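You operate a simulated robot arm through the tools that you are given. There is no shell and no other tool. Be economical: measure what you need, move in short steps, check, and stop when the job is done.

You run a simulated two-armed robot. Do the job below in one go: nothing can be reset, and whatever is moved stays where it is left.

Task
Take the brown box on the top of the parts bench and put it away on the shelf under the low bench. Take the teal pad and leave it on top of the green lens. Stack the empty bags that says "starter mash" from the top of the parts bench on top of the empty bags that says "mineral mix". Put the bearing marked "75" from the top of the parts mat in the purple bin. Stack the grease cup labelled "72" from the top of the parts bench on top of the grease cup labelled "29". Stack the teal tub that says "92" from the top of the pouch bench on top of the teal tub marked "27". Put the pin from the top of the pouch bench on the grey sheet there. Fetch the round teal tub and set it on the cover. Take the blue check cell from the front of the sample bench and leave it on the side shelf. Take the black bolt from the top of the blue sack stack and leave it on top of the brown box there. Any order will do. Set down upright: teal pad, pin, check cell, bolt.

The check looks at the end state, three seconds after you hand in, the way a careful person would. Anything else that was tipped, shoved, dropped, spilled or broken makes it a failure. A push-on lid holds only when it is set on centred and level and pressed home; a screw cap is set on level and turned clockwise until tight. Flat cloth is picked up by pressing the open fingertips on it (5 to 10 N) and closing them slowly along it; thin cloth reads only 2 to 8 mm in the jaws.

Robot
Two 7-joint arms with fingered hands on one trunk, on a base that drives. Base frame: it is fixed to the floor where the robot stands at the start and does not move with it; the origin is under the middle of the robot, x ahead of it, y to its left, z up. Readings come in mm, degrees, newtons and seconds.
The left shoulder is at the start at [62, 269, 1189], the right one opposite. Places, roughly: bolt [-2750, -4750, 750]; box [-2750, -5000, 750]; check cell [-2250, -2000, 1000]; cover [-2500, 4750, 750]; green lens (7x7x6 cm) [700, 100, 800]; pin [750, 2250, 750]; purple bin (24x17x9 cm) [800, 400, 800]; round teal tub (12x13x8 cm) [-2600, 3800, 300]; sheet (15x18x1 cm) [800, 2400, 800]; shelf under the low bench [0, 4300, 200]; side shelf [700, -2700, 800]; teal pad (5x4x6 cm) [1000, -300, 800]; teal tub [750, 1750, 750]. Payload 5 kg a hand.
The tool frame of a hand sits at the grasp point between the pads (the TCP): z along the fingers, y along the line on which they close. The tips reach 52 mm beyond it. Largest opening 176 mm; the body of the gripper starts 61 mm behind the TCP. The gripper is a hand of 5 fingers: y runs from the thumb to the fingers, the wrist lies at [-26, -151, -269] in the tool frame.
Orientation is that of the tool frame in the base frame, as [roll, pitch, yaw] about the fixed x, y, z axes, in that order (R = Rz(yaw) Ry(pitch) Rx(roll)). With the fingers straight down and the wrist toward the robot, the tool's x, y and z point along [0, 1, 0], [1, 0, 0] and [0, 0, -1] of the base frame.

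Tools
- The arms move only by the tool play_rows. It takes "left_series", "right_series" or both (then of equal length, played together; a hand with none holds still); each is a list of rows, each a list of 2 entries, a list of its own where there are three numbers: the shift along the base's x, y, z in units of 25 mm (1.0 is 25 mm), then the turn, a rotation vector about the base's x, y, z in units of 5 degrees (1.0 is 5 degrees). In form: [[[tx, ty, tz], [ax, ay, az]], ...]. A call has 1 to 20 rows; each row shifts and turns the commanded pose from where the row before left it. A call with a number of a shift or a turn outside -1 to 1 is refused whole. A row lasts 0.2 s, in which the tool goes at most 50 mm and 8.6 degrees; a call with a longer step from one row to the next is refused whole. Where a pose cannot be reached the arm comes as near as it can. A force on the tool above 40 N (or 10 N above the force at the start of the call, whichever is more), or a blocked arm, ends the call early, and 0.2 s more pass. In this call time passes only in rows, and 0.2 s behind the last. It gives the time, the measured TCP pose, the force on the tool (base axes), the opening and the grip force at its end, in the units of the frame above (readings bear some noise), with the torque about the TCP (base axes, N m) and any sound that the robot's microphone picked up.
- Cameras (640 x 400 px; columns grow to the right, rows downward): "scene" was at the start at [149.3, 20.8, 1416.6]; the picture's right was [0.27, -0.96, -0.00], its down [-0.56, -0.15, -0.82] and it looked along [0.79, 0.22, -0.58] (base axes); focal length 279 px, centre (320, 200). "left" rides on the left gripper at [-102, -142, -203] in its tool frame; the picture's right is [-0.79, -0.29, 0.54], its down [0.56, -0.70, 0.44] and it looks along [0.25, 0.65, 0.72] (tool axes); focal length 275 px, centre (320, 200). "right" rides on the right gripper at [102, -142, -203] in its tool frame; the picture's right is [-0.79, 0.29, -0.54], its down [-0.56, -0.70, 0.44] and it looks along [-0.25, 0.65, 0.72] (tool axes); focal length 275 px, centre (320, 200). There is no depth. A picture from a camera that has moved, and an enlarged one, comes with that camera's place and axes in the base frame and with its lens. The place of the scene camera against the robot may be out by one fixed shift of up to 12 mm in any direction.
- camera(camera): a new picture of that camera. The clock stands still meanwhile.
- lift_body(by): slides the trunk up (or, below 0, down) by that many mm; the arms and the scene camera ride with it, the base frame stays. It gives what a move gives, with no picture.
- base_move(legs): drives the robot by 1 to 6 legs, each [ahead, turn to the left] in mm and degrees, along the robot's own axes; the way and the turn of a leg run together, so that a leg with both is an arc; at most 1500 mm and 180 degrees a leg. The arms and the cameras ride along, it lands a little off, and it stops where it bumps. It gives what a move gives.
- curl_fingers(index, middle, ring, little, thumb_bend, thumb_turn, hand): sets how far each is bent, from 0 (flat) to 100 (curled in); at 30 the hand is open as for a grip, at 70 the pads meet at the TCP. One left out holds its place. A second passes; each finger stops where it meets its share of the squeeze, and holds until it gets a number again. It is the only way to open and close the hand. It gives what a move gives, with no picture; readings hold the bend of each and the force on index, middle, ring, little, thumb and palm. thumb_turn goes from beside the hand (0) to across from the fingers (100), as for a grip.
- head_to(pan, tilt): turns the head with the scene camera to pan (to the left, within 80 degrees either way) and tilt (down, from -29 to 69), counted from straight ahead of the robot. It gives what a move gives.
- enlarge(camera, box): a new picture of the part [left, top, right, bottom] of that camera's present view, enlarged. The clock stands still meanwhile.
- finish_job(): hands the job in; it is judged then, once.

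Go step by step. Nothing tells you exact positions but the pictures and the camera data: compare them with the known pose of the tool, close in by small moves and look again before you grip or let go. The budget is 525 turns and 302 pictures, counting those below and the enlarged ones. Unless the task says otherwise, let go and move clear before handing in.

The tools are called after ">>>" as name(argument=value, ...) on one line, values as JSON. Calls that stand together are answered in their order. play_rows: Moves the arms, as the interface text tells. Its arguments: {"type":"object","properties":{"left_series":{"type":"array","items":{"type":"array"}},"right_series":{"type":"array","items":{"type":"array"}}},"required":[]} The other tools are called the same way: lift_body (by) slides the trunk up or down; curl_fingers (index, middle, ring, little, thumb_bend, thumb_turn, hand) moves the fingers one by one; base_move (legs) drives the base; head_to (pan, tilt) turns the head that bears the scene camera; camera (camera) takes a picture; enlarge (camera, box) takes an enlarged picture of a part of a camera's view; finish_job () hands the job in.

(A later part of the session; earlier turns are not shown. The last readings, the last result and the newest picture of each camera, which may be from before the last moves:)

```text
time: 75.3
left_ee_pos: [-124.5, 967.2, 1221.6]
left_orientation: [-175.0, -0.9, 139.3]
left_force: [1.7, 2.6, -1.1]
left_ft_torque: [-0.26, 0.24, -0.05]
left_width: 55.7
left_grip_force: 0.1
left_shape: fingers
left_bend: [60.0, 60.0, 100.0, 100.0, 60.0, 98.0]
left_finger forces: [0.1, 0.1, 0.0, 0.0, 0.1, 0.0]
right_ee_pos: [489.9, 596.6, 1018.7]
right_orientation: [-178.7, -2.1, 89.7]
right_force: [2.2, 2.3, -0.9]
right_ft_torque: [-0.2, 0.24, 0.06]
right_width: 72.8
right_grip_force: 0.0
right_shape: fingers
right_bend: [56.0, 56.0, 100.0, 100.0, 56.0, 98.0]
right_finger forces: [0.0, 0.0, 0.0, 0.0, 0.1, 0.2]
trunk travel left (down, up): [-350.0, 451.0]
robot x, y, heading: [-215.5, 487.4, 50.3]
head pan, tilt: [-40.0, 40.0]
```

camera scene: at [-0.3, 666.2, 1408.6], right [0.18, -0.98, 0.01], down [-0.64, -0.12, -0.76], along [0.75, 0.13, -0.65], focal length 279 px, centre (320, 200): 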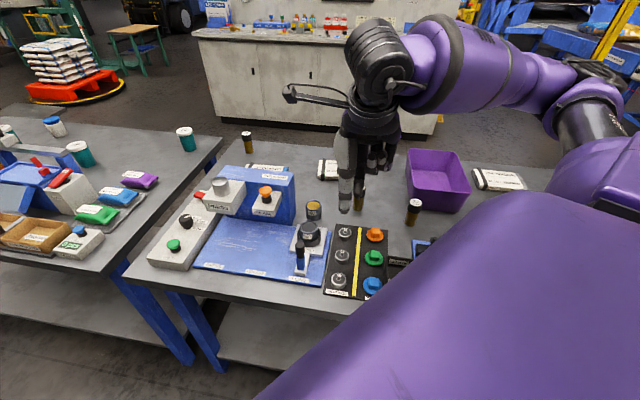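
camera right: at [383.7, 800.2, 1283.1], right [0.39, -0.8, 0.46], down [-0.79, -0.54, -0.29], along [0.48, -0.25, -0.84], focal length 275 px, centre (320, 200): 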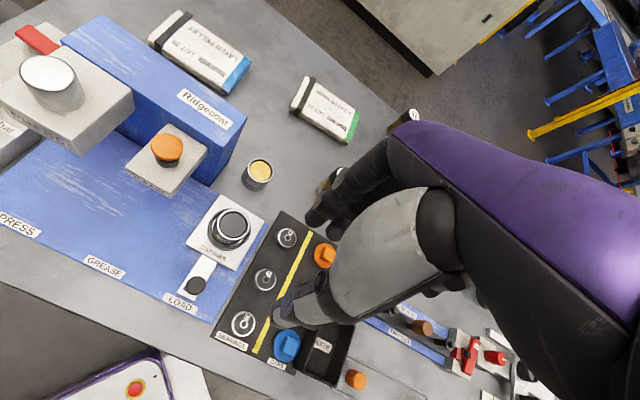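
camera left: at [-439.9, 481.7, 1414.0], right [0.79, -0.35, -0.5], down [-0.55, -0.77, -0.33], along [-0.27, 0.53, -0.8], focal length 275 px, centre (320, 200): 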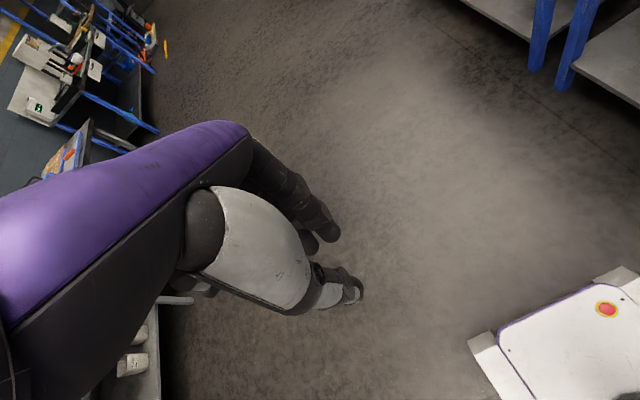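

Now I'll move above the bearing and descend to z≈895.

>>> play_rows(right_series=[[[0.6, 0.92, 0], [0, 0, 0]], [[0.6, 0.92, 0], [0, 0.2, 0]], [[0.6, 0.92, -0.5], [0.2, 0.2, 0]], [[0.5, 0.9, -1], [0.2, 0, 0]], [[0, 0, -1], [0, 0, 0]], [[0, 0, -1], [0, 0, 0]], [[0, 0, -1], [0, 0, 0]], [[0, 0, -0.5], [0, 0, 0]]])

>>> enlarge(camera="right", box=[220, 180, 380, 280])

>>> camera(camera="scene")

```text
time: 77.1
left_ee_pos: [-126.2, 964.5, 1221.7]
left_orientation: [-175.4, -0.9, 139.3]
left_force: [0.2, 0.2, 0.5]
left_ft_torque: [-0.04, 0.05, 0.0]
left_width: 55.7
left_grip_force: 0.2
left_shape: fingers
left_bend: [60.0, 60.0, 100.0, 100.0, 60.0, 98.0]
left_finger forces: [0.0, 0.1, 0.0, 0.0, 0.1, 0.1]
right_ee_pos: [546.0, 686.9, 895.3]
right_orientation: [-176.9, -4.2, 89.7]
right_force: [0.5, -0.1, 1.2]
right_ft_torque: [-0.05, 0.05, 0.02]
right_width: 73.2
right_grip_force: 0.0
right_shape: fingers
right_bend: [56.0, 56.0, 100.0, 100.0, 56.0, 98.0]
right_finger forces: [0.0, 0.1, 0.0, 0.0, 0.0, 0.1]
trunk travel left (down, up): [-350.0, 451.0]
robot x, y, heading: [-216.8, 484.8, 50.3]
head pan, tilt: [-40.0, 40.0]
```

```text
4.00 times, centred on (300, 230) of right
camera zoom: at [414.8, 773.7, 1113.3], right [0.31, -0.83, 0.46], down [-0.73, -0.52, -0.44], along [0.61, -0.2, -0.77], focal length 1101 px, centre (400, 80)
```

zoom: 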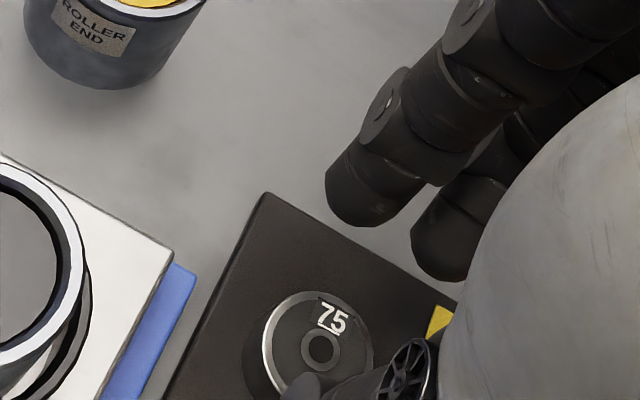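

```text
245 pictures are left
camera scene: at [-96.6, 550.7, 1408.5], right [0.18, -0.98, 0.01], down [-0.64, -0.12, -0.76], along [0.75, 0.13, -0.65], focal length 279 px, centre (320, 200)
```

scene: 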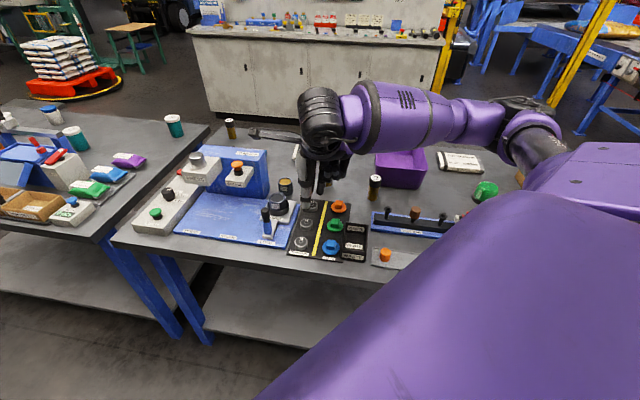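

The bearing is still at (549, 688). I'll correct the small side tilt, descend to z≈874 and look.

>>> play_rows(right_series=[[[0.12, 0.04, -0.3], [-0.84, 0, 0]], [[0, 0, -0.3], [0, 0, 0]], [[0, 0, -0.25], [0, 0, 0]]])

>>> enlarge(camera="right", box=[220, 180, 380, 280])

>>> enlarge(camera="scene", box=[264, 160, 360, 220])

```text
time: 77.9
left_ee_pos: [-126.7, 965.8, 1221.6]
left_orientation: [-175.3, -0.8, 139.5]
left_force: [0.7, 1.6, -0.2]
left_ft_torque: [-0.09, 0.05, -0.03]
left_width: 55.7
left_grip_force: 0.1
left_shape: fingers
left_bend: [60.0, 60.0, 100.0, 100.0, 60.0, 98.0]
left_finger forces: [0.1, 0.1, 0.0, 0.0, 0.0, 0.0]
right_ee_pos: [548.2, 688.6, 874.7]
right_orientation: [-176.8, 0.0, 89.7]
right_force: [0.7, 0.0, 0.5]
right_ft_torque: [-0.05, 0.05, -0.01]
right_width: 73.2
right_grip_force: 0.1
right_shape: fingers
right_bend: [56.0, 56.0, 100.0, 100.0, 56.0, 98.0]
right_finger forces: [0.1, 0.0, 0.0, 0.1, 0.0, 0.0]
trunk travel left (down, up): [-350.0, 451.0]
robot x, y, heading: [-215.6, 487.5, 50.4]
head pan, tilt: [-40.0, 40.0]
```

```text
4.00 times, centred on (300, 230) of right
camera zoom: at [418.1, 791.0, 1084.7], right [0.31, -0.79, 0.52], down [-0.73, -0.55, -0.4], along [0.61, -0.26, -0.75], focal length 1101 px, centre (400, 80)
```

zoom: 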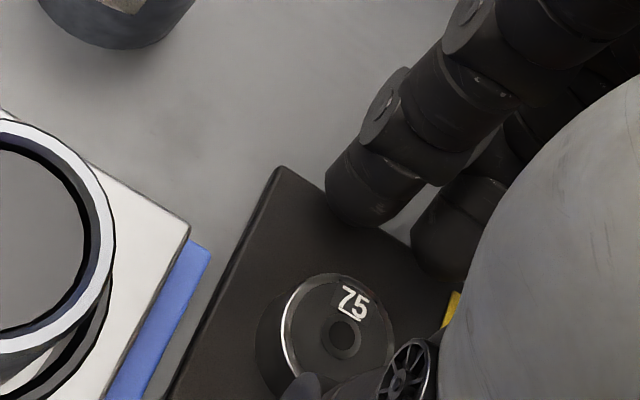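

```text
6.67 times, centred on (312, 190) of scene
camera zoom: at [-96.5, 551.2, 1408.4], right [0.18, -0.98, 0.01], down [-0.64, -0.12, -0.76], along [0.75, 0.13, -0.65], focal length 1863 px, centre (373, 267)
```

zoom: 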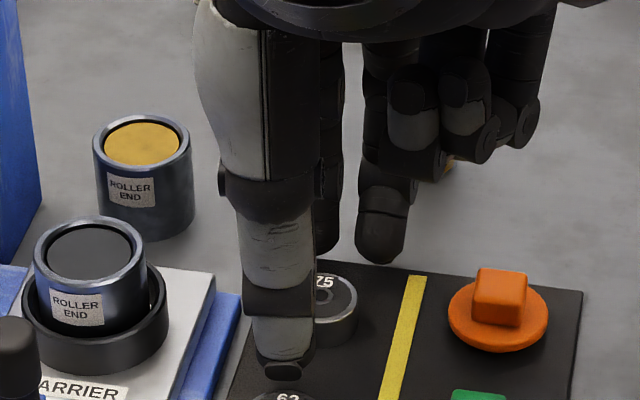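

I'll close the thumb, index and middle onto the bearing.

>>> curl_fingers(hand="right", index=63, middle=63, thumb_bend=63)

>>> enlarge(camera="right", box=[220, 180, 380, 280])

>>> enlarge(camera="scene", box=[264, 160, 360, 220])

```text
time: 78.9
left_ee_pos: [-125.8, 965.1, 1222.9]
left_orientation: [-175.3, -0.8, 139.4]
left_force: [0.3, -0.3, 0.2]
left_ft_torque: [0.03, -0.01, 0.01]
left_width: 55.5
left_grip_force: 0.1
left_shape: fingers
left_bend: [60.0, 60.0, 100.0, 100.0, 60.0, 98.0]
left_finger forces: [0.1, 0.1, 0.1, 0.0, 0.1, 0.1]
right_ee_pos: [548.6, 688.1, 874.9]
right_orientation: [-176.9, -0.1, 89.7]
right_force: [0.4, 0.8, 0.7]
right_ft_torque: [0.07, 0.0, 0.04]
right_width: 42.7
right_grip_force: 0.0
right_shape: fingers
right_bend: [63.0, 63.0, 100.0, 100.0, 63.0, 98.0]
right_finger forces: [0.2, 0.0, 0.1, 0.1, 0.1, 0.1]
trunk travel left (down, up): [-350.0, 451.0]
robot x, y, heading: [-220.5, 481.7, 50.1]
head pan, tilt: [-40.0, 40.0]
```

```text
4.00 times, centred on (300, 230) of right
camera zoom: at [417.7, 790.2, 1085.3], right [0.31, -0.79, 0.52], down [-0.73, -0.55, -0.4], along [0.61, -0.26, -0.75], focal length 1101 px, centre (400, 80)
```

zoom: 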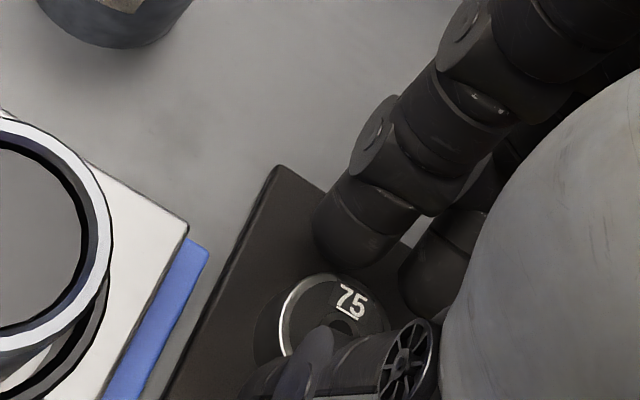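

```text
6.67 times, centred on (312, 190) of scene
camera zoom: at [-97.0, 550.3, 1408.6], right [0.18, -0.98, 0.01], down [-0.64, -0.12, -0.76], along [0.75, 0.13, -0.65], focal length 1863 px, centre (373, 267)
```

zoom: 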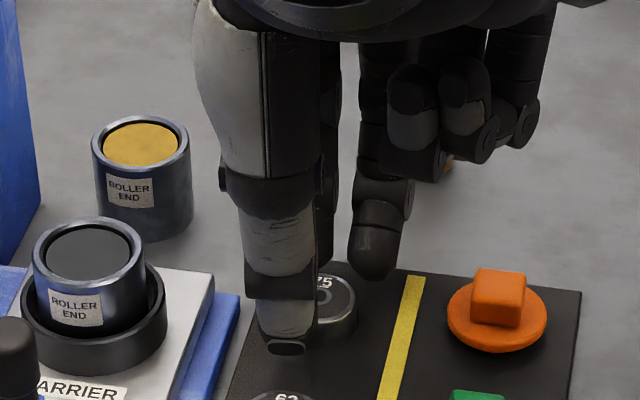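

There is no contact yet, and the tips rise as they close. I'll lower 10 mm at this aperture and then close to grip.

>>> play_rows(right_series=[[[0, 0, -0.2], [0, 0, 0]], [[0, 0, -0.2], [0, 0, 0]]])

>>> curl_fingers(hand="right", index=70, middle=70, thumb_bend=70)

>>> enlarge(camera="scene", box=[264, 160, 360, 220])

>>> enlarge(camera="right", box=[220, 180, 380, 280])

```text
time: 79.5
left_ee_pos: [-126.9, 965.2, 1222.4]
left_orientation: [-175.4, -0.8, 139.3]
left_force: [-0.5, -1.3, 0.5]
left_ft_torque: [-0.01, 0.01, -0.01]
left_width: 55.8
left_grip_force: 0.0
left_shape: fingers
left_bend: [60.0, 60.0, 100.0, 100.0, 60.0, 98.0]
left_finger forces: [0.0, 0.0, 0.0, 0.1, 0.0, 0.0]
right_ee_pos: [548.5, 687.7, 866.3]
right_orientation: [-176.9, -0.2, 89.7]
right_force: [0.6, -1.7, 6.5]
right_ft_torque: [0.1, -0.18, 0.0]
right_width: 42.8
right_grip_force: 3.4
right_shape: fingers
right_bend: [63.0, 63.0, 100.0, 100.0, 63.0, 98.0]
right_finger forces: [5.5, 0.4, 0.0, 0.1, 0.5, 0.0]
trunk travel left (down, up): [-350.0, 451.0]
robot x, y, heading: [-220.9, 483.3, 50.5]
head pan, tilt: [-40.0, 40.0]
```

```text
time: 80.5
left_ee_pos: [-126.6, 966.3, 1222.0]
left_orientation: [-175.3, -0.8, 139.3]
left_force: [-0.9, -0.4, 0.7]
left_ft_torque: [0.02, -0.02, 0.02]
left_width: 55.7
left_grip_force: 0.0
left_shape: fingers
left_bend: [60.0, 60.0, 100.0, 100.0, 60.0, 98.0]
left_finger forces: [0.0, 0.0, 0.0, 0.1, 0.0, 0.0]
right_ee_pos: [548.2, 687.3, 865.3]
right_orientation: [-177.0, -0.2, 89.8]
right_force: [2.6, 0.5, 5.1]
right_ft_torque: [0.04, -0.02, -0.02]
right_width: 36.7
right_grip_force: 11.9
right_shape: fingers
right_bend: [65.0, 68.0, 100.0, 100.0, 65.0, 97.0]
right_finger forces: [8.1, 4.1, 0.0, 0.0, 11.7, 0.0]
trunk travel left (down, up): [-350.0, 451.0]
robot x, y, heading: [-223.3, 486.1, 50.3]
head pan, tilt: [-40.0, 40.0]
```

```text
6.67 times, centred on (312, 190) of scene
camera zoom: at [-97.2, 550.3, 1408.6], right [0.18, -0.98, 0.01], down [-0.64, -0.12, -0.76], along [0.75, 0.13, -0.65], focal length 1863 px, centre (373, 267)
```

zoom: 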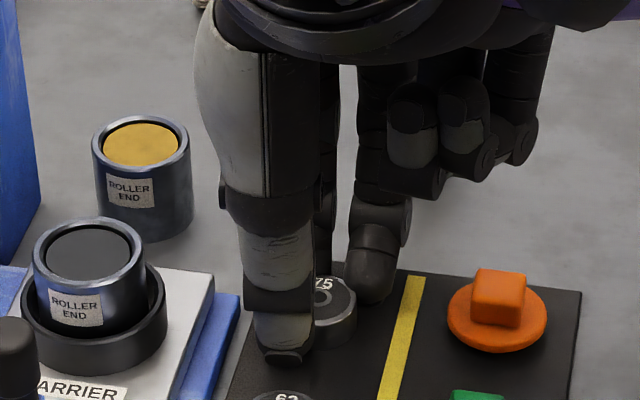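

```text
4.00 times, centred on (300, 230) of right
camera zoom: at [417.7, 790.2, 1075.7], right [0.31, -0.79, 0.52], down [-0.73, -0.55, -0.4], along [0.61, -0.25, -0.75], focal length 1101 px, centre (400, 80)
```

zoom: 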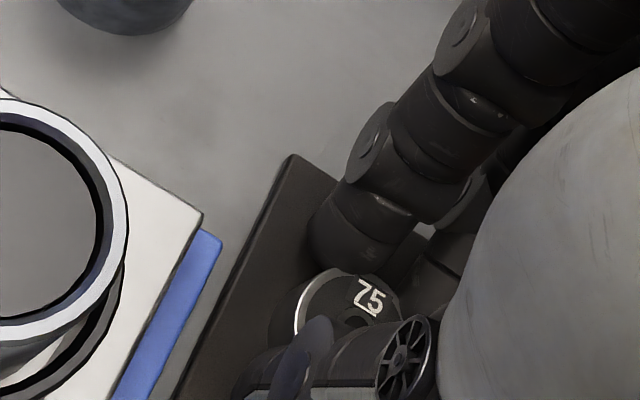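

The bearing is gripped at 12 N with a 37 mm width. I'll lift it and check.

>>> play_rows(right_series=[[[0, 0, 0.4], [0, 0, 0]], [[0, 0, 0.8], [0, 0, 0]], [[0, 0, 1], [0, 0, 0]], [[0, 0, 1], [0, 0, 0]], [[0, 0, 1], [0, 0, 0]], [[0, 0, 1], [0, 0, 0]], [[0, 0, 1], [0, 0, 0]]])

>>> camera(camera="right")

>>> head_to(pan=-50, tilt=35)

>>> camera(camera="scene")

```text
time: 82.1
left_ee_pos: [-126.8, 965.8, 1223.0]
left_orientation: [-175.3, -0.8, 139.2]
left_force: [-1.2, -0.3, -0.5]
left_ft_torque: [0.02, -0.09, 0.04]
left_width: 55.7
left_grip_force: 0.1
left_shape: fingers
left_bend: [60.0, 60.0, 100.0, 100.0, 60.0, 98.0]
left_finger forces: [0.0, 0.1, 0.0, 0.0, 0.0, 0.1]
right_ee_pos: [547.8, 687.1, 1019.6]
right_orientation: [-176.8, 0.0, 89.7]
right_force: [-0.1, 0.3, -0.9]
right_ft_torque: [0.03, -0.17, -0.04]
right_width: 36.6
right_grip_force: 10.4
right_shape: fingers
right_bend: [65.0, 68.0, 100.0, 100.0, 65.0, 97.0]
right_finger forces: [7.1, 3.6, 0.0, 0.1, 10.4, 0.0]
trunk travel left (down, up): [-350.0, 451.0]
robot x, y, heading: [-220.9, 487.7, 50.3]
head pan, tilt: [-40.0, 40.0]
```

```text
238 pictures are left
camera right: at [416.7, 789.7, 1229.9], right [0.31, -0.79, 0.52], down [-0.73, -0.55, -0.4], along [0.61, -0.26, -0.75], focal length 275 px, centre (320, 200)
```

right: 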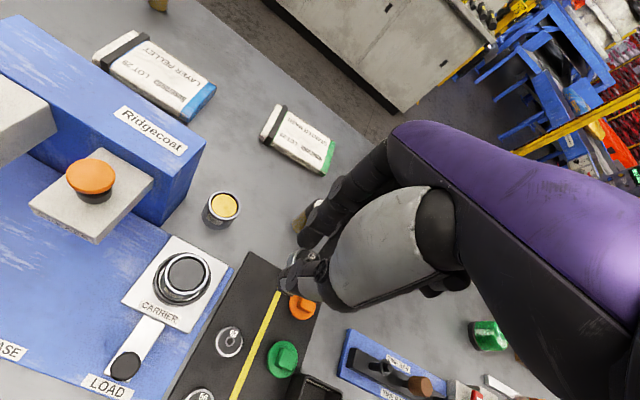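

```text
time: 82.8
left_ee_pos: [-126.5, 964.7, 1222.6]
left_orientation: [-175.3, -0.7, 139.3]
left_force: [-0.4, 0.6, -0.2]
left_ft_torque: [-0.03, -0.03, -0.04]
left_width: 55.8
left_grip_force: 0.0
left_shape: fingers
left_bend: [60.0, 60.0, 100.0, 100.0, 60.0, 98.0]
left_finger forces: [0.1, 0.0, 0.1, 0.0, 0.0, 0.0]
right_ee_pos: [549.8, 688.0, 1018.2]
right_orientation: [-176.7, 0.0, 89.8]
right_force: [0.1, 1.6, -0.3]
right_ft_torque: [-0.02, -0.03, 0.03]
right_width: 36.8
right_grip_force: 10.5
right_shape: fingers
right_bend: [65.0, 68.0, 100.0, 100.0, 65.0, 97.0]
right_finger forces: [7.0, 3.7, 0.0, 0.0, 10.5, 0.1]
trunk travel left (down, up): [-350.0, 451.0]
robot x, y, heading: [-223.2, 484.9, 50.3]
head pan, tilt: [-50.0, 35.0]
```

```text
237 pictures are left
camera scene: at [-92.5, 535.9, 1416.2], right [0.0, -1.0, 0.01], down [-0.58, -0.01, -0.81], along [0.81, 0.0, -0.58], focal length 279 px, centre (320, 200)
```

scene: 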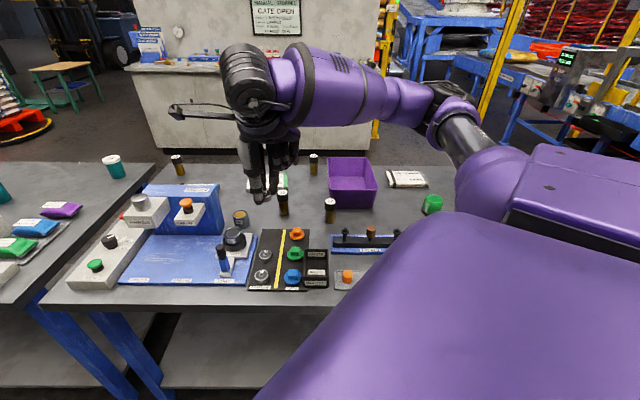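

The bearing is held. I'll carry it over the bin at about (785, 415).

>>> play_rows(right_series=[[[0.85, -0.95, 0.2], [0, 0, 0]], [[0.85, -0.95, 0.2], [0, 0, 0]], [[0.85, -0.95, 0], [0, 0, 0]], [[0.85, -0.95, 0], [0, 0, 0]], [[0.85, -0.95, 0], [0, 0, 0]], [[0.85, -0.95, 0], [0, 0, 0]], [[0.85, -0.95, 0], [0, 0, 0]], [[0.85, -0.95, 0], [0, 0, 0]], [[0.85, -0.95, 0], [0, 0, 0]], [[0.85, -0.95, 0], [0, 0, 0]], [[0.85, -0.95, 0], [0, 0, 0]], [[0, -0.5, 0], [0, 0, 0]]])

>>> camera(camera="right")

>>> enlarge(camera="scene", box=[270, 100, 430, 200])

```text
time: 85.5
left_ee_pos: [-127.3, 965.4, 1222.6]
left_orientation: [-175.3, -0.8, 139.5]
left_force: [-0.6, -0.1, -0.2]
left_ft_torque: [0.01, -0.09, -0.01]
left_width: 56.0
left_grip_force: 0.0
left_shape: fingers
left_bend: [60.0, 60.0, 100.0, 100.0, 60.0, 98.0]
left_finger forces: [0.1, 0.1, 0.0, 0.1, 0.1, 0.1]
right_ee_pos: [782.0, 414.9, 1031.5]
right_orientation: [-176.8, -0.1, 89.7]
right_force: [-1.9, 1.1, 0.3]
right_ft_torque: [-0.06, -0.11, -0.04]
right_width: 36.9
right_grip_force: 10.1
right_shape: fingers
right_bend: [65.0, 68.0, 100.0, 100.0, 65.0, 97.0]
right_finger forces: [7.2, 3.5, 0.0, 0.0, 10.1, 0.0]
trunk travel left (down, up): [-350.0, 451.0]
robot x, y, heading: [-220.6, 484.3, 49.8]
head pan, tilt: [-50.0, 35.0]
```

```text
236 pictures are left
camera right: at [650.8, 516.4, 1241.0], right [0.31, -0.79, 0.52], down [-0.73, -0.55, -0.4], along [0.61, -0.25, -0.75], focal length 275 px, centre (320, 200)
```

right: 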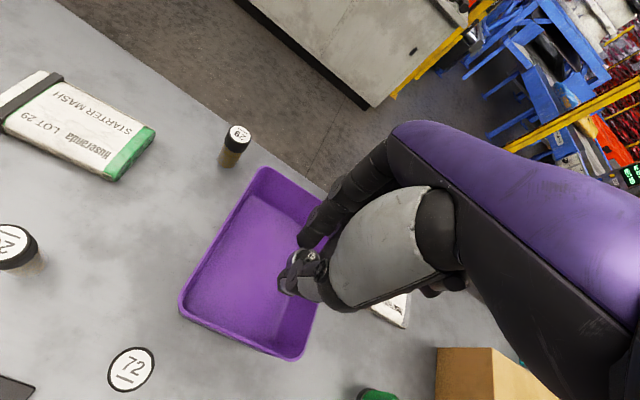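

```text
4.00 times, centred on (350, 150) of scene
camera zoom: at [-93.3, 535.5, 1416.4], right [0.0, -1.0, 0.01], down [-0.58, -0.01, -0.81], along [0.81, 0.0, -0.58], focal length 1118 px, centre (200, 400)
```

zoom: 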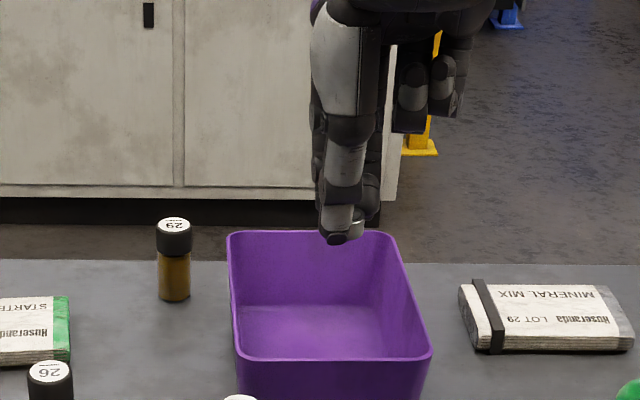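

The bin's rim spans x 705–931 and y 340–500. I'll target (802, 430) and lower the bearing to just above the bin floor.

>>> play_rows(right_series=[[[0.4, 0.3, 0], [0, 0, 0]], [[0.4, 0.3, -0.6], [0, 0, 0]], [[0, 0, -1], [0, 0, 0]], [[0, 0, -1], [0, 0, 0]], [[0, 0, -1], [0, 0, 0]], [[0, 0, -1], [0, 0, 0]], [[0, 0, -0.8], [0, 0, 0]], [[0, 0, -0.3], [0, 0, 0]], [[0, 0, -0.3], [0, 0, 0]], [[0, 0, -0.2], [0, 0, 0]]])

>>> camera(camera="right")

>>> enlarge(camera="scene", box=[270, 120, 430, 220])

```text
time: 87.7
left_ee_pos: [-126.8, 965.6, 1223.4]
left_orientation: [-175.3, -0.8, 139.3]
left_force: [0.1, -0.2, 0.4]
left_ft_torque: [-0.02, -0.02, -0.04]
left_width: 55.9
left_grip_force: 0.1
left_shape: fingers
left_bend: [60.0, 60.0, 100.0, 100.0, 60.0, 98.0]
left_finger forces: [0.0, 0.1, 0.1, 0.0, 0.1, 0.0]
right_ee_pos: [802.1, 428.4, 872.9]
right_orientation: [-176.7, -0.1, 89.6]
right_force: [0.4, 0.3, -0.3]
right_ft_torque: [-0.01, 0.01, -0.01]
right_width: 36.4
right_grip_force: 10.4
right_shape: fingers
right_bend: [65.0, 68.0, 100.0, 100.0, 65.0, 97.0]
right_finger forces: [7.2, 3.7, 0.0, 0.0, 10.0, 0.1]
trunk travel left (down, up): [-350.0, 451.0]
robot x, y, heading: [-221.0, 483.7, 50.3]
head pan, tilt: [-50.0, 35.0]
```

```text
234 pictures are left
camera right: at [671.9, 531.6, 1085.3], right [0.31, -0.79, 0.52], down [-0.73, -0.55, -0.4], along [0.61, -0.26, -0.75], focal length 275 px, centre (320, 200)
```

right: 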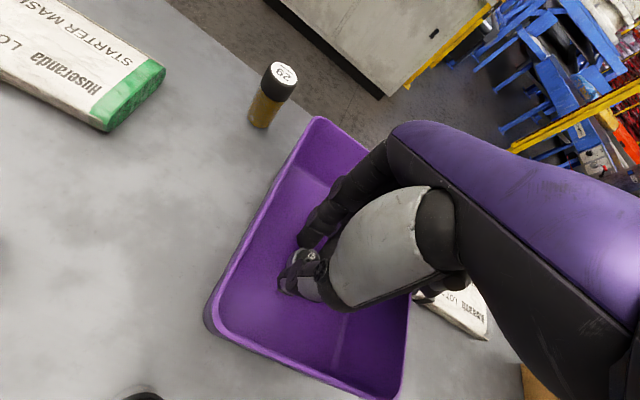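

```text
4.00 times, centred on (350, 170) of scene
camera zoom: at [-92.6, 535.6, 1416.2], right [0.0, -1.0, 0.01], down [-0.58, -0.01, -0.81], along [0.81, 0.0, -0.58], focal length 1118 px, centre (200, 320)
```

zoom: 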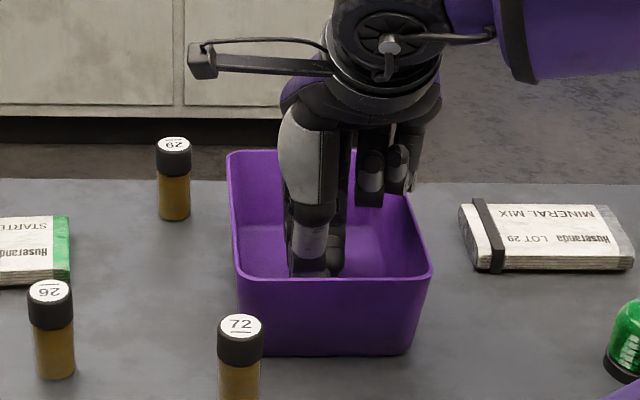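

The hand is inside the bin just above the floor. I'll lower a touch, open slightly, and rise straight up.

>>> play_rows(right_series=[[[0, 0, -0.15], [0, 0, 0]]])

>>> curl_fingers(hand="right", index=57, middle=57, thumb_bend=57)

>>> play_rows(right_series=[[[0, 0, 0.5], [0, 0, 0]], [[0, 0, 1], [0, 0, 0]], [[0, 0, 1], [0, 0, 0]], [[0, 0, 1], [0, 0, 0]], [[0, 0, 1], [0, 0, 0]], [[0, 0, 1], [0, 0, 0]], [[0, 0, 1], [0, 0, 0]], [[0, 0, 1], [0, 0, 0]]])

>>> camera(camera="right")

```text
time: 88.0
left_ee_pos: [-127.7, 964.8, 1222.5]
left_orientation: [-175.3, -0.9, 139.3]
left_force: [-0.3, -0.3, -0.1]
left_ft_torque: [-0.01, 0.03, 0.01]
left_width: 55.6
left_grip_force: 0.1
left_shape: fingers
left_bend: [60.0, 60.0, 100.0, 100.0, 60.0, 98.0]
left_finger forces: [0.0, 0.1, 0.1, 0.1, 0.0, 0.0]
right_ee_pos: [802.0, 429.5, 870.8]
right_orientation: [-176.7, 0.0, 89.5]
right_force: [0.1, -0.4, -0.7]
right_ft_torque: [-0.01, 0.03, 0.02]
right_width: 36.7
right_grip_force: 10.4
right_shape: fingers
right_bend: [65.0, 68.0, 100.0, 100.0, 65.0, 97.0]
right_finger forces: [7.1, 3.7, 0.1, 0.0, 9.9, 0.1]
trunk travel left (down, up): [-350.0, 451.0]
robot x, y, heading: [-221.5, 482.9, 50.0]
head pan, tilt: [-50.0, 35.0]
```

```text
time: 89.0
left_ee_pos: [-126.8, 964.1, 1223.4]
left_orientation: [-175.4, -0.8, 139.4]
left_force: [0.3, 0.2, -0.2]
left_ft_torque: [-0.04, 0.0, 0.0]
left_width: 55.8
left_grip_force: 0.0
left_shape: fingers
left_bend: [60.0, 60.0, 100.0, 100.0, 60.0, 98.0]
left_finger forces: [0.0, 0.0, 0.1, 0.1, 0.0, 0.0]
right_ee_pos: [801.2, 428.8, 870.1]
right_orientation: [-176.7, 0.1, 89.7]
right_force: [-0.7, 0.3, -1.0]
right_ft_torque: [0.01, -0.01, 0.01]
right_width: 73.0
right_grip_force: 0.0
right_shape: fingers
right_bend: [56.0, 56.0, 100.0, 100.0, 56.0, 97.0]
right_finger forces: [0.0, 0.1, 0.0, 0.0, 0.0, 0.1]
trunk travel left (down, up): [-350.0, 451.0]
robot x, y, heading: [-217.3, 488.2, 50.3]
head pan, tilt: [-50.0, 35.0]
```

```text
time: 90.8
left_ee_pos: [-127.9, 965.2, 1221.9]
left_orientation: [-175.3, -0.8, 139.4]
left_force: [-0.4, -0.8, 0.8]
left_ft_torque: [-0.01, -0.1, -0.01]
left_width: 55.6
left_grip_force: 0.0
left_shape: fingers
left_bend: [60.0, 60.0, 100.0, 100.0, 60.0, 98.0]
left_finger forces: [0.0, 0.0, 0.1, 0.0, 0.0, 0.0]
right_ee_pos: [800.9, 432.8, 1058.5]
right_orientation: [-176.7, 0.0, 89.7]
right_force: [-1.0, 1.3, 0.1]
right_ft_torque: [0.0, -0.11, -0.06]
right_width: 73.1
right_grip_force: 0.1
right_shape: fingers
right_bend: [56.0, 56.0, 100.0, 100.0, 56.0, 97.0]
right_finger forces: [0.0, 0.0, 0.0, 0.0, 0.0, 0.0]
trunk travel left (down, up): [-350.0, 451.0]
robot x, y, heading: [-220.3, 485.7, 50.5]
head pan, tilt: [-50.0, 35.0]
```

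```text
232 pictures are left
camera right: at [671.3, 534.6, 1268.7], right [0.31, -0.79, 0.52], down [-0.73, -0.55, -0.4], along [0.61, -0.25, -0.75], focal length 275 px, centre (320, 200)
```

right: 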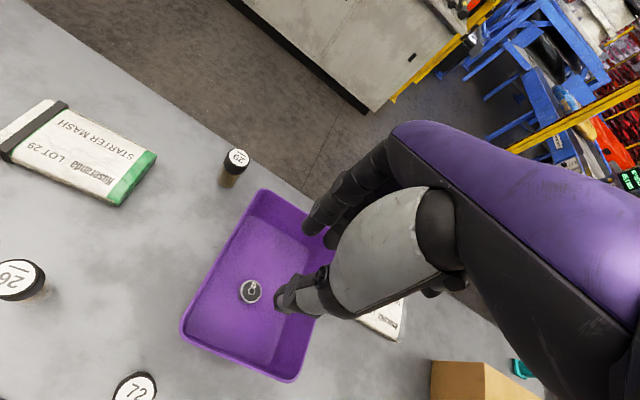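

The bearing lies in the bin. Next is cup 72: I'll move above it at about (641, 503).

>>> play_rows(right_series=[[[-0.8, 0.35, 0], [0, 0, 0]], [[-0.8, 0.35, 0], [0, 0, 0]], [[-0.8, 0.35, 0], [0, 0, 0]], [[-0.8, 0.35, 0], [0, 0, 0]], [[-0.8, 0.35, 0], [0, 0, 0]], [[-0.8, 0.35, 0], [0, 0, 0]], [[-0.8, 0.35, 0], [0, 0, 0]], [[-0.8, 0.35, -0.5], [0, 0, 0]], [[0, 0, -0.8], [0, 0, 0]], [[0, 0, -0.8], [0, 0, 0]]])

>>> camera(camera="right")

>>> enlarge(camera="scene", box=[250, 120, 410, 220])

```text
time: 93.0
left_ee_pos: [-126.9, 965.5, 1221.4]
left_orientation: [-175.3, -0.8, 139.3]
left_force: [0.5, 0.6, 0.1]
left_ft_torque: [-0.05, -0.03, 0.01]
left_width: 55.9
left_grip_force: 0.1
left_shape: fingers
left_bend: [60.0, 60.0, 100.0, 100.0, 60.0, 98.0]
left_finger forces: [0.0, 0.0, 0.0, 0.0, 0.0, 0.1]
right_ee_pos: [642.5, 501.7, 1005.6]
right_orientation: [-176.9, -0.1, 89.7]
right_force: [-0.5, 1.0, 0.4]
right_ft_torque: [-0.01, 0.03, 0.02]
right_width: 73.1
right_grip_force: 0.0
right_shape: fingers
right_bend: [56.0, 56.0, 100.0, 100.0, 56.0, 97.0]
right_finger forces: [0.0, 0.1, 0.0, 0.1, 0.0, 0.1]
trunk travel left (down, up): [-350.0, 451.0]
robot x, y, heading: [-221.3, 485.5, 50.4]
head pan, tilt: [-50.0, 35.0]
```

```text
231 pictures are left
camera right: at [510.6, 604.1, 1216.6], right [0.31, -0.79, 0.52], down [-0.73, -0.55, -0.4], along [0.61, -0.25, -0.75], focal length 275 px, centre (320, 200)
```

right: 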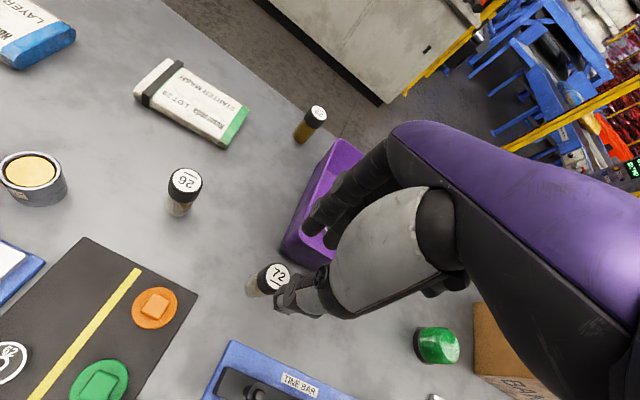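

```text
4.00 times, centred on (330, 170) of scene
camera zoom: at [-92.7, 535.9, 1416.2], right [0.0, -1.0, 0.01], down [-0.58, -0.01, -0.81], along [0.81, 0.0, -0.58], focal length 1118 px, centre (280, 320)
```

zoom: 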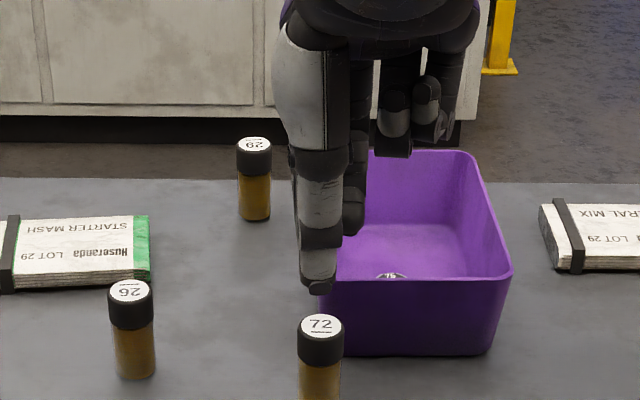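

Cup 72 is at about (638, 503). I'll descend so the tips hold its upper half.

>>> play_rows(right_series=[[[-0.15, 0.05, -0.8], [0, 0, 0]], [[0, 0, -0.8], [0, 0, 0]], [[0, 0, -0.8], [0, 0, 0]], [[0, 0, -0.8], [0, 0, 0]], [[0, 0, -0.6], [0, 0, 0]]])

>>> enlarge(camera="right", box=[220, 200, 380, 300])

>>> enlarge(camera="scene", box=[270, 150, 390, 225])

```text
time: 94.2
left_ee_pos: [-140.3, 950.4, 1230.7]
left_orientation: [-176.5, -0.8, 139.3]
left_force: [-2.7, -5.0, 2.2]
left_ft_torque: [0.57, -0.25, 0.12]
left_width: 55.6
left_grip_force: 0.1
left_shape: fingers
left_bend: [60.0, 60.0, 100.0, 100.0, 60.0, 98.0]
left_finger forces: [0.0, 0.0, 0.0, 0.0, 0.0, 0.1]
right_ee_pos: [632.8, 493.9, 936.0]
right_orientation: [-178.3, -1.1, 89.8]
right_force: [-2.3, -2.5, 2.7]
right_ft_torque: [0.25, -0.11, 0.05]
right_width: 73.2
right_grip_force: 0.1
right_shape: fingers
right_bend: [56.0, 56.0, 100.0, 100.0, 56.0, 98.0]
right_finger forces: [0.0, 0.0, 0.0, 0.0, 0.1, 0.0]
trunk travel left (down, up): [-350.0, 451.0]
robot x, y, heading: [-219.2, 483.9, 50.2]
head pan, tilt: [-50.0, 35.0]
stopped in row 5 (right hand): the force on the tool passed its limit (the readings are from after the stop); the commanded pose is now the measured one
```

```text
4.00 times, centred on (300, 250) of right
camera zoom: at [495.8, 593.0, 1145.3], right [0.3, -0.8, 0.52], down [-0.72, -0.55, -0.43], along [0.63, -0.24, -0.74], focal length 1101 px, centre (400, 0)
```

zoom: 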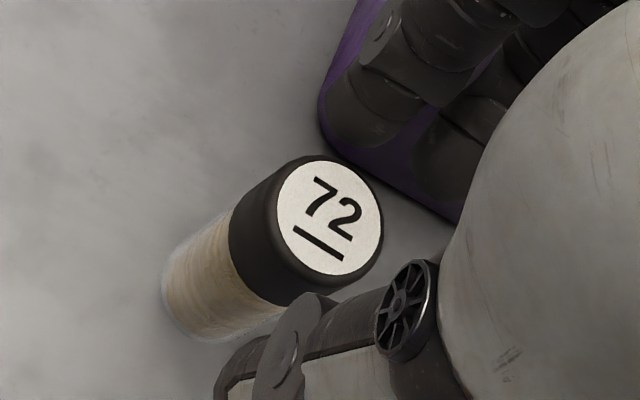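

```text
5.33 times, centred on (330, 188) of scene
camera zoom: at [-95.6, 531.3, 1416.7], right [0.0, -1.0, 0.01], down [-0.58, -0.01, -0.82], along [0.82, 0.0, -0.58], focal length 1490 px, centre (267, 267)
```

zoom: 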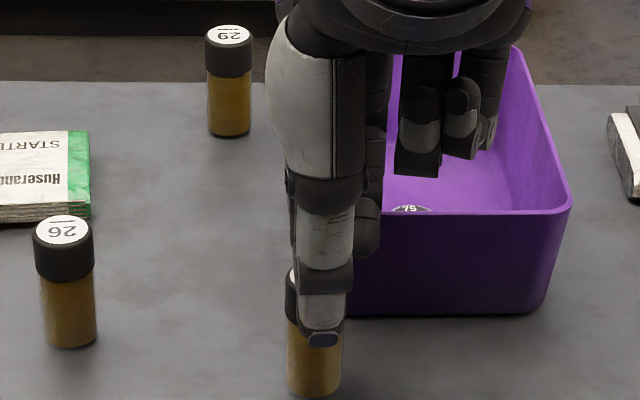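

The fingers touched the bin's rim. I'll raise, yaw the hand +40° so the fingers go clear of the bin, and come back over the cup.

>>> play_rows(right_series=[[[0, 0, 1], [0, 0, 0]], [[0, 0, 0.4], [0, 0, 1]], [[0, 0, 0], [0, 0, 1]], [[0, 0, 0], [0, 0, 1]], [[0, 0, 0], [0, 0, 1]], [[0, 0, 0], [0, 0, 1]], [[0, 0, 0], [0, 0, 1]], [[0, 0, 0], [0, 0, 1]], [[0, 0, 0], [0, 0, 1]]])

>>> camera(camera="right")

>>> enlarge(camera="scene", box=[250, 120, 410, 220])

```text
time: 96.2
left_ee_pos: [-136.4, 954.4, 1227.7]
left_orientation: [-176.1, -0.9, 139.4]
left_force: [0.4, 0.6, 0.4]
left_ft_torque: [-0.03, 0.03, 0.04]
left_width: 55.7
left_grip_force: 0.0
left_shape: fingers
left_bend: [60.0, 60.0, 100.0, 100.0, 60.0, 98.0]
left_finger forces: [0.1, 0.0, 0.0, 0.0, 0.0, 0.0]
right_ee_pos: [635.2, 496.4, 966.8]
right_orientation: [-177.9, -0.9, 129.8]
right_force: [0.1, 0.0, -0.6]
right_ft_torque: [-0.01, -0.01, 0.03]
right_width: 73.2
right_grip_force: 0.2
right_shape: fingers
right_bend: [56.0, 56.0, 100.0, 100.0, 56.0, 98.0]
right_finger forces: [0.0, 0.0, 0.0, 0.0, 0.0, 0.0]
trunk travel left (down, up): [-350.0, 451.0]
robot x, y, heading: [-217.9, 486.5, 50.1]
head pan, tilt: [-50.0, 35.0]
```

```text
227 pictures are left
camera right: at [466.5, 485.5, 1177.6], right [0.75, -0.42, 0.52], down [-0.2, -0.88, -0.43], along [0.63, 0.21, -0.74], focal length 275 px, centre (320, 200)
```

right: 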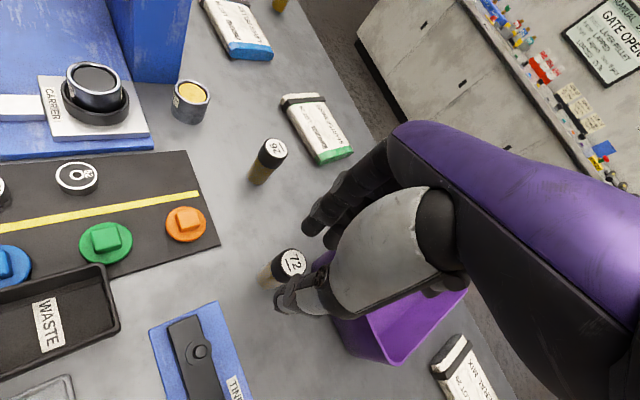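

```text
4.00 times, centred on (330, 170) of scene
camera zoom: at [-92.5, 535.7, 1416.2], right [0.0, -1.0, 0.01], down [-0.58, -0.01, -0.81], along [0.81, 0.0, -0.58], focal length 1118 px, centre (280, 320)
```

zoom: 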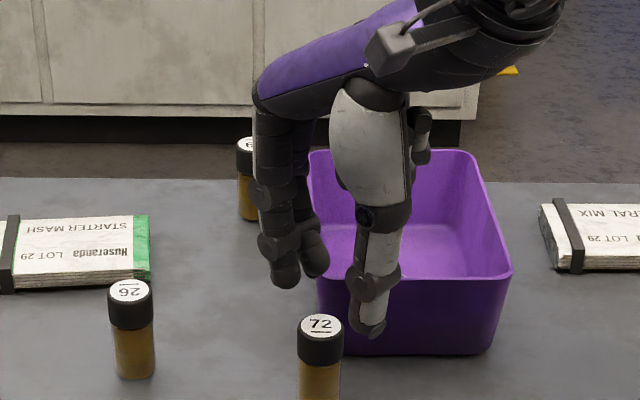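

The bin is unmoved and the fingers now clear it. I'll centre on (637, 503) and descend.

>>> play_rows(right_series=[[[0.08, 0.28, -0.4], [0, 0, 0]], [[0, 0, -0.6], [0, 0, 0]], [[0, 0, -0.6], [0, 0, 0]], [[0, 0, -0.6], [0, 0, 0]], [[0, 0, -0.3], [0, 0, 0]]])

>>> enlarge(camera="right", box=[220, 200, 380, 300])

>>> enlarge(camera="scene", box=[270, 150, 390, 225])

```text
time: 97.4
left_ee_pos: [-136.5, 953.9, 1226.8]
left_orientation: [-176.1, -0.9, 139.3]
left_force: [0.7, 0.1, 0.4]
left_ft_torque: [0.0, 0.04, -0.02]
left_width: 55.7
left_grip_force: 0.0
left_shape: fingers
left_bend: [60.0, 60.0, 100.0, 100.0, 60.0, 98.0]
left_finger forces: [0.0, 0.0, 0.0, 0.0, 0.0, 0.0]
right_ee_pos: [635.6, 502.1, 904.4]
right_orientation: [-177.9, -0.9, 129.6]
right_force: [0.6, 0.6, -0.2]
right_ft_torque: [0.01, 0.04, 0.01]
right_width: 73.3
right_grip_force: 0.1
right_shape: fingers
right_bend: [56.0, 56.0, 100.0, 100.0, 56.0, 98.0]
right_finger forces: [0.0, 0.0, 0.0, 0.1, 0.0, 0.0]
trunk travel left (down, up): [-350.0, 451.0]
robot x, y, heading: [-220.8, 482.1, 50.2]
head pan, tilt: [-50.0, 35.0]
```

```text
4.00 times, centred on (300, 250) of right
camera zoom: at [468.9, 492.5, 1115.3], right [0.75, -0.42, 0.52], down [-0.2, -0.88, -0.43], along [0.63, 0.21, -0.74], focal length 1101 px, centre (400, 0)
```

zoom: 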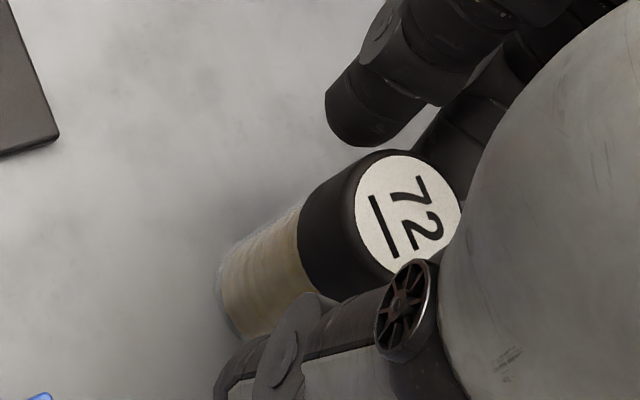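

```text
5.33 times, centred on (330, 188) of scene
camera zoom: at [-92.3, 535.6, 1416.2], right [0.0, -1.0, 0.01], down [-0.58, -0.01, -0.81], along [0.81, 0.0, -0.58], focal length 1490 px, centre (267, 267)
```

zoom: 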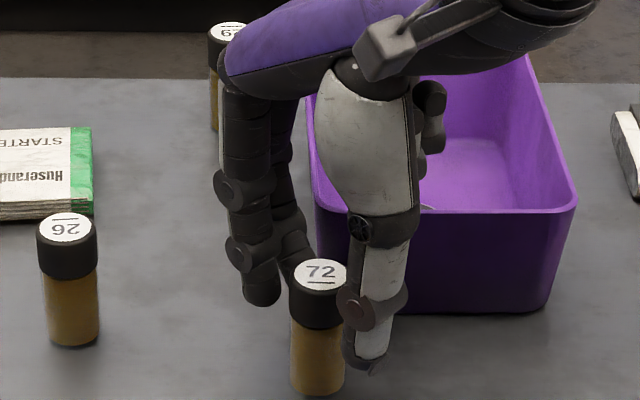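

The cup sits between thumb and fingers, so I'll close on it.

>>> curl_fingers(hand="right", index=70, middle=70, thumb_bend=70)

>>> enlarge(camera="scene", box=[270, 150, 390, 225])

```text
time: 98.4
left_ee_pos: [-136.1, 953.2, 1227.1]
left_orientation: [-176.1, -0.9, 139.4]
left_force: [-0.1, -1.1, 0.7]
left_ft_torque: [-0.02, 0.01, 0.01]
left_width: 55.6
left_grip_force: 0.0
left_shape: fingers
left_bend: [60.0, 60.0, 100.0, 100.0, 60.0, 98.0]
left_finger forces: [0.0, 0.0, 0.0, 0.1, 0.1, 0.0]
right_ee_pos: [635.1, 502.1, 905.9]
right_orientation: [-178.0, -0.8, 129.6]
right_force: [0.0, -0.9, -0.3]
right_ft_torque: [0.0, 0.02, -0.02]
right_width: 35.8
right_grip_force: 11.9
right_shape: fingers
right_bend: [66.0, 67.0, 100.0, 100.0, 65.0, 97.0]
right_finger forces: [6.0, 6.2, 0.0, 0.1, 11.5, 0.1]
trunk travel left (down, up): [-350.0, 451.0]
robot x, y, heading: [-220.9, 483.1, 50.2]
head pan, tilt: [-50.0, 35.0]
```

```text
5.33 times, centred on (330, 188) of scene
camera zoom: at [-92.6, 535.6, 1416.2], right [0.0, -1.0, 0.01], down [-0.58, -0.01, -0.81], along [0.81, 0.0, -0.58], focal length 1490 px, centre (267, 267)
```

zoom: 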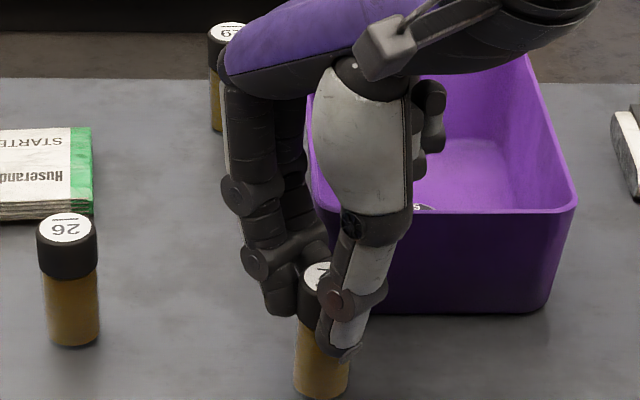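

The grip is even. I'll lift the cup and drive the base 150 mm forward so cup 29 is in reach.

>>> play_rows(right_series=[[[0, 0, 0.5], [0, 0, 0]], [[0, 0, 1], [0, 0, 0]], [[0, 0, 1], [0, 0, 0]], [[0, 0, 1], [0, 0, 0]], [[0, 0, 1], [0, 0, 0]], [[0, 0, 1], [0, 0, 0]]])

>>> base_move(legs=[[150, 0]])

>>> play_rows(right_series=[[[0.6, 0, 0], [0, 0, 0]], [[0.6, 0, 0], [0, 0, 0]]])

>>> camera(camera="right")

>>> camera(camera="scene")

```text
time: 99.8
left_ee_pos: [-136.9, 952.9, 1227.4]
left_orientation: [-176.1, -0.9, 139.3]
left_force: [-0.4, -0.3, 0.7]
left_ft_torque: [0.01, -0.04, -0.03]
left_width: 56.0
left_grip_force: 0.1
left_shape: fingers
left_bend: [60.0, 60.0, 100.0, 100.0, 60.0, 98.0]
left_finger forces: [0.1, 0.0, 0.0, 0.0, 0.0, 0.0]
right_ee_pos: [635.7, 504.1, 1042.9]
right_orientation: [-177.8, -1.0, 129.6]
right_force: [-0.9, 0.0, -0.9]
right_ft_torque: [0.0, -0.06, 0.0]
right_width: 35.8
right_grip_force: 12.1
right_shape: fingers
right_bend: [66.0, 67.0, 100.0, 100.0, 65.0, 97.0]
right_finger forces: [5.9, 6.2, 0.0, 0.0, 11.4, 0.0]
trunk travel left (down, up): [-350.0, 451.0]
robot x, y, heading: [-223.0, 483.7, 50.4]
head pan, tilt: [-50.0, 35.0]
```

```text
time: 101.1
left_ee_pos: [-37.1, 1073.7, 1225.6]
left_orientation: [-175.7, -0.9, 139.4]
left_force: [0.6, 3.7, -1.2]
left_ft_torque: [-0.35, 0.26, -0.07]
left_width: 55.5
left_grip_force: 0.0
left_shape: fingers
left_bend: [60.0, 60.0, 100.0, 100.0, 60.0, 98.0]
left_finger forces: [0.0, 0.0, 0.1, 0.0, 0.0, 0.0]
right_ee_pos: [734.7, 621.5, 1040.6]
right_orientation: [-177.8, -0.9, 129.6]
right_force: [1.4, 2.2, -3.9]
right_ft_torque: [-0.25, 0.24, 0.02]
right_width: 35.6
right_grip_force: 12.2
right_shape: fingers
right_bend: [66.0, 67.0, 100.0, 100.0, 65.0, 97.0]
right_finger forces: [6.1, 6.2, 0.0, 0.1, 11.4, 0.0]
trunk travel left (down, up): [-350.0, 451.0]
robot x, y, heading: [-121.2, 602.3, 50.1]
head pan, tilt: [-50.0, 35.0]
```

```text
time: 101.7
left_ee_pos: [-38.9, 1070.0, 1225.6]
left_orientation: [-175.9, -1.0, 139.4]
left_force: [5.6, 6.3, -3.5]
left_ft_torque: [-0.92, 0.65, -0.15]
left_width: 55.5
left_grip_force: 0.1
left_shape: fingers
left_bend: [60.0, 60.0, 100.0, 100.0, 60.0, 97.0]
left_finger forces: [0.0, 0.0, 0.0, 0.0, 0.1, 0.1]
right_ee_pos: [762.9, 618.5, 1039.4]
right_orientation: [-177.8, -1.2, 129.6]
right_force: [5.1, 6.2, -7.7]
right_ft_torque: [-0.46, 0.61, 0.17]
right_width: 35.7
right_grip_force: 11.7
right_shape: fingers
right_bend: [66.0, 68.0, 100.0, 100.0, 65.0, 96.0]
right_finger forces: [6.4, 6.2, 0.0, 0.0, 11.4, 0.0]
trunk travel left (down, up): [-350.0, 451.0]
robot x, y, heading: [-121.5, 601.0, 50.4]
head pan, tilt: [-50.0, 35.0]
```

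```text
222 pictures are left
camera right: at [596.7, 608.4, 1249.8], right [0.75, -0.42, 0.51], down [-0.2, -0.88, -0.43], along [0.63, 0.21, -0.75], focal length 275 px, centre (320, 200)
```

right: 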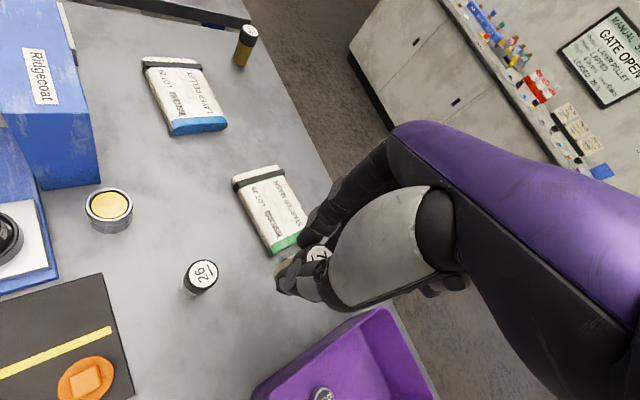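

```text
221 pictures are left
camera scene: at [13.1, 660.7, 1414.5], right [0.0, -1.0, 0.02], down [-0.59, -0.02, -0.81], along [0.81, -0.01, -0.59], focal length 279 px, centre (320, 200)
```

scene: 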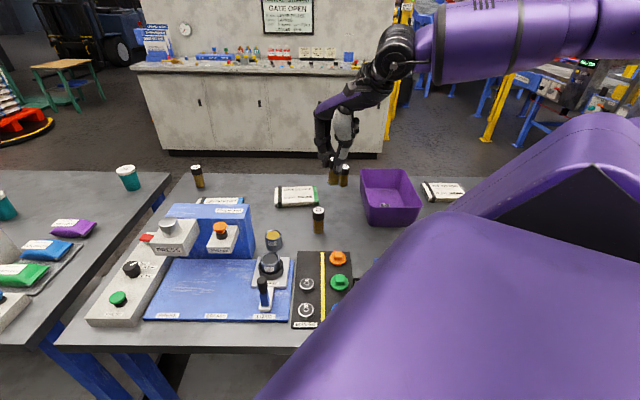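

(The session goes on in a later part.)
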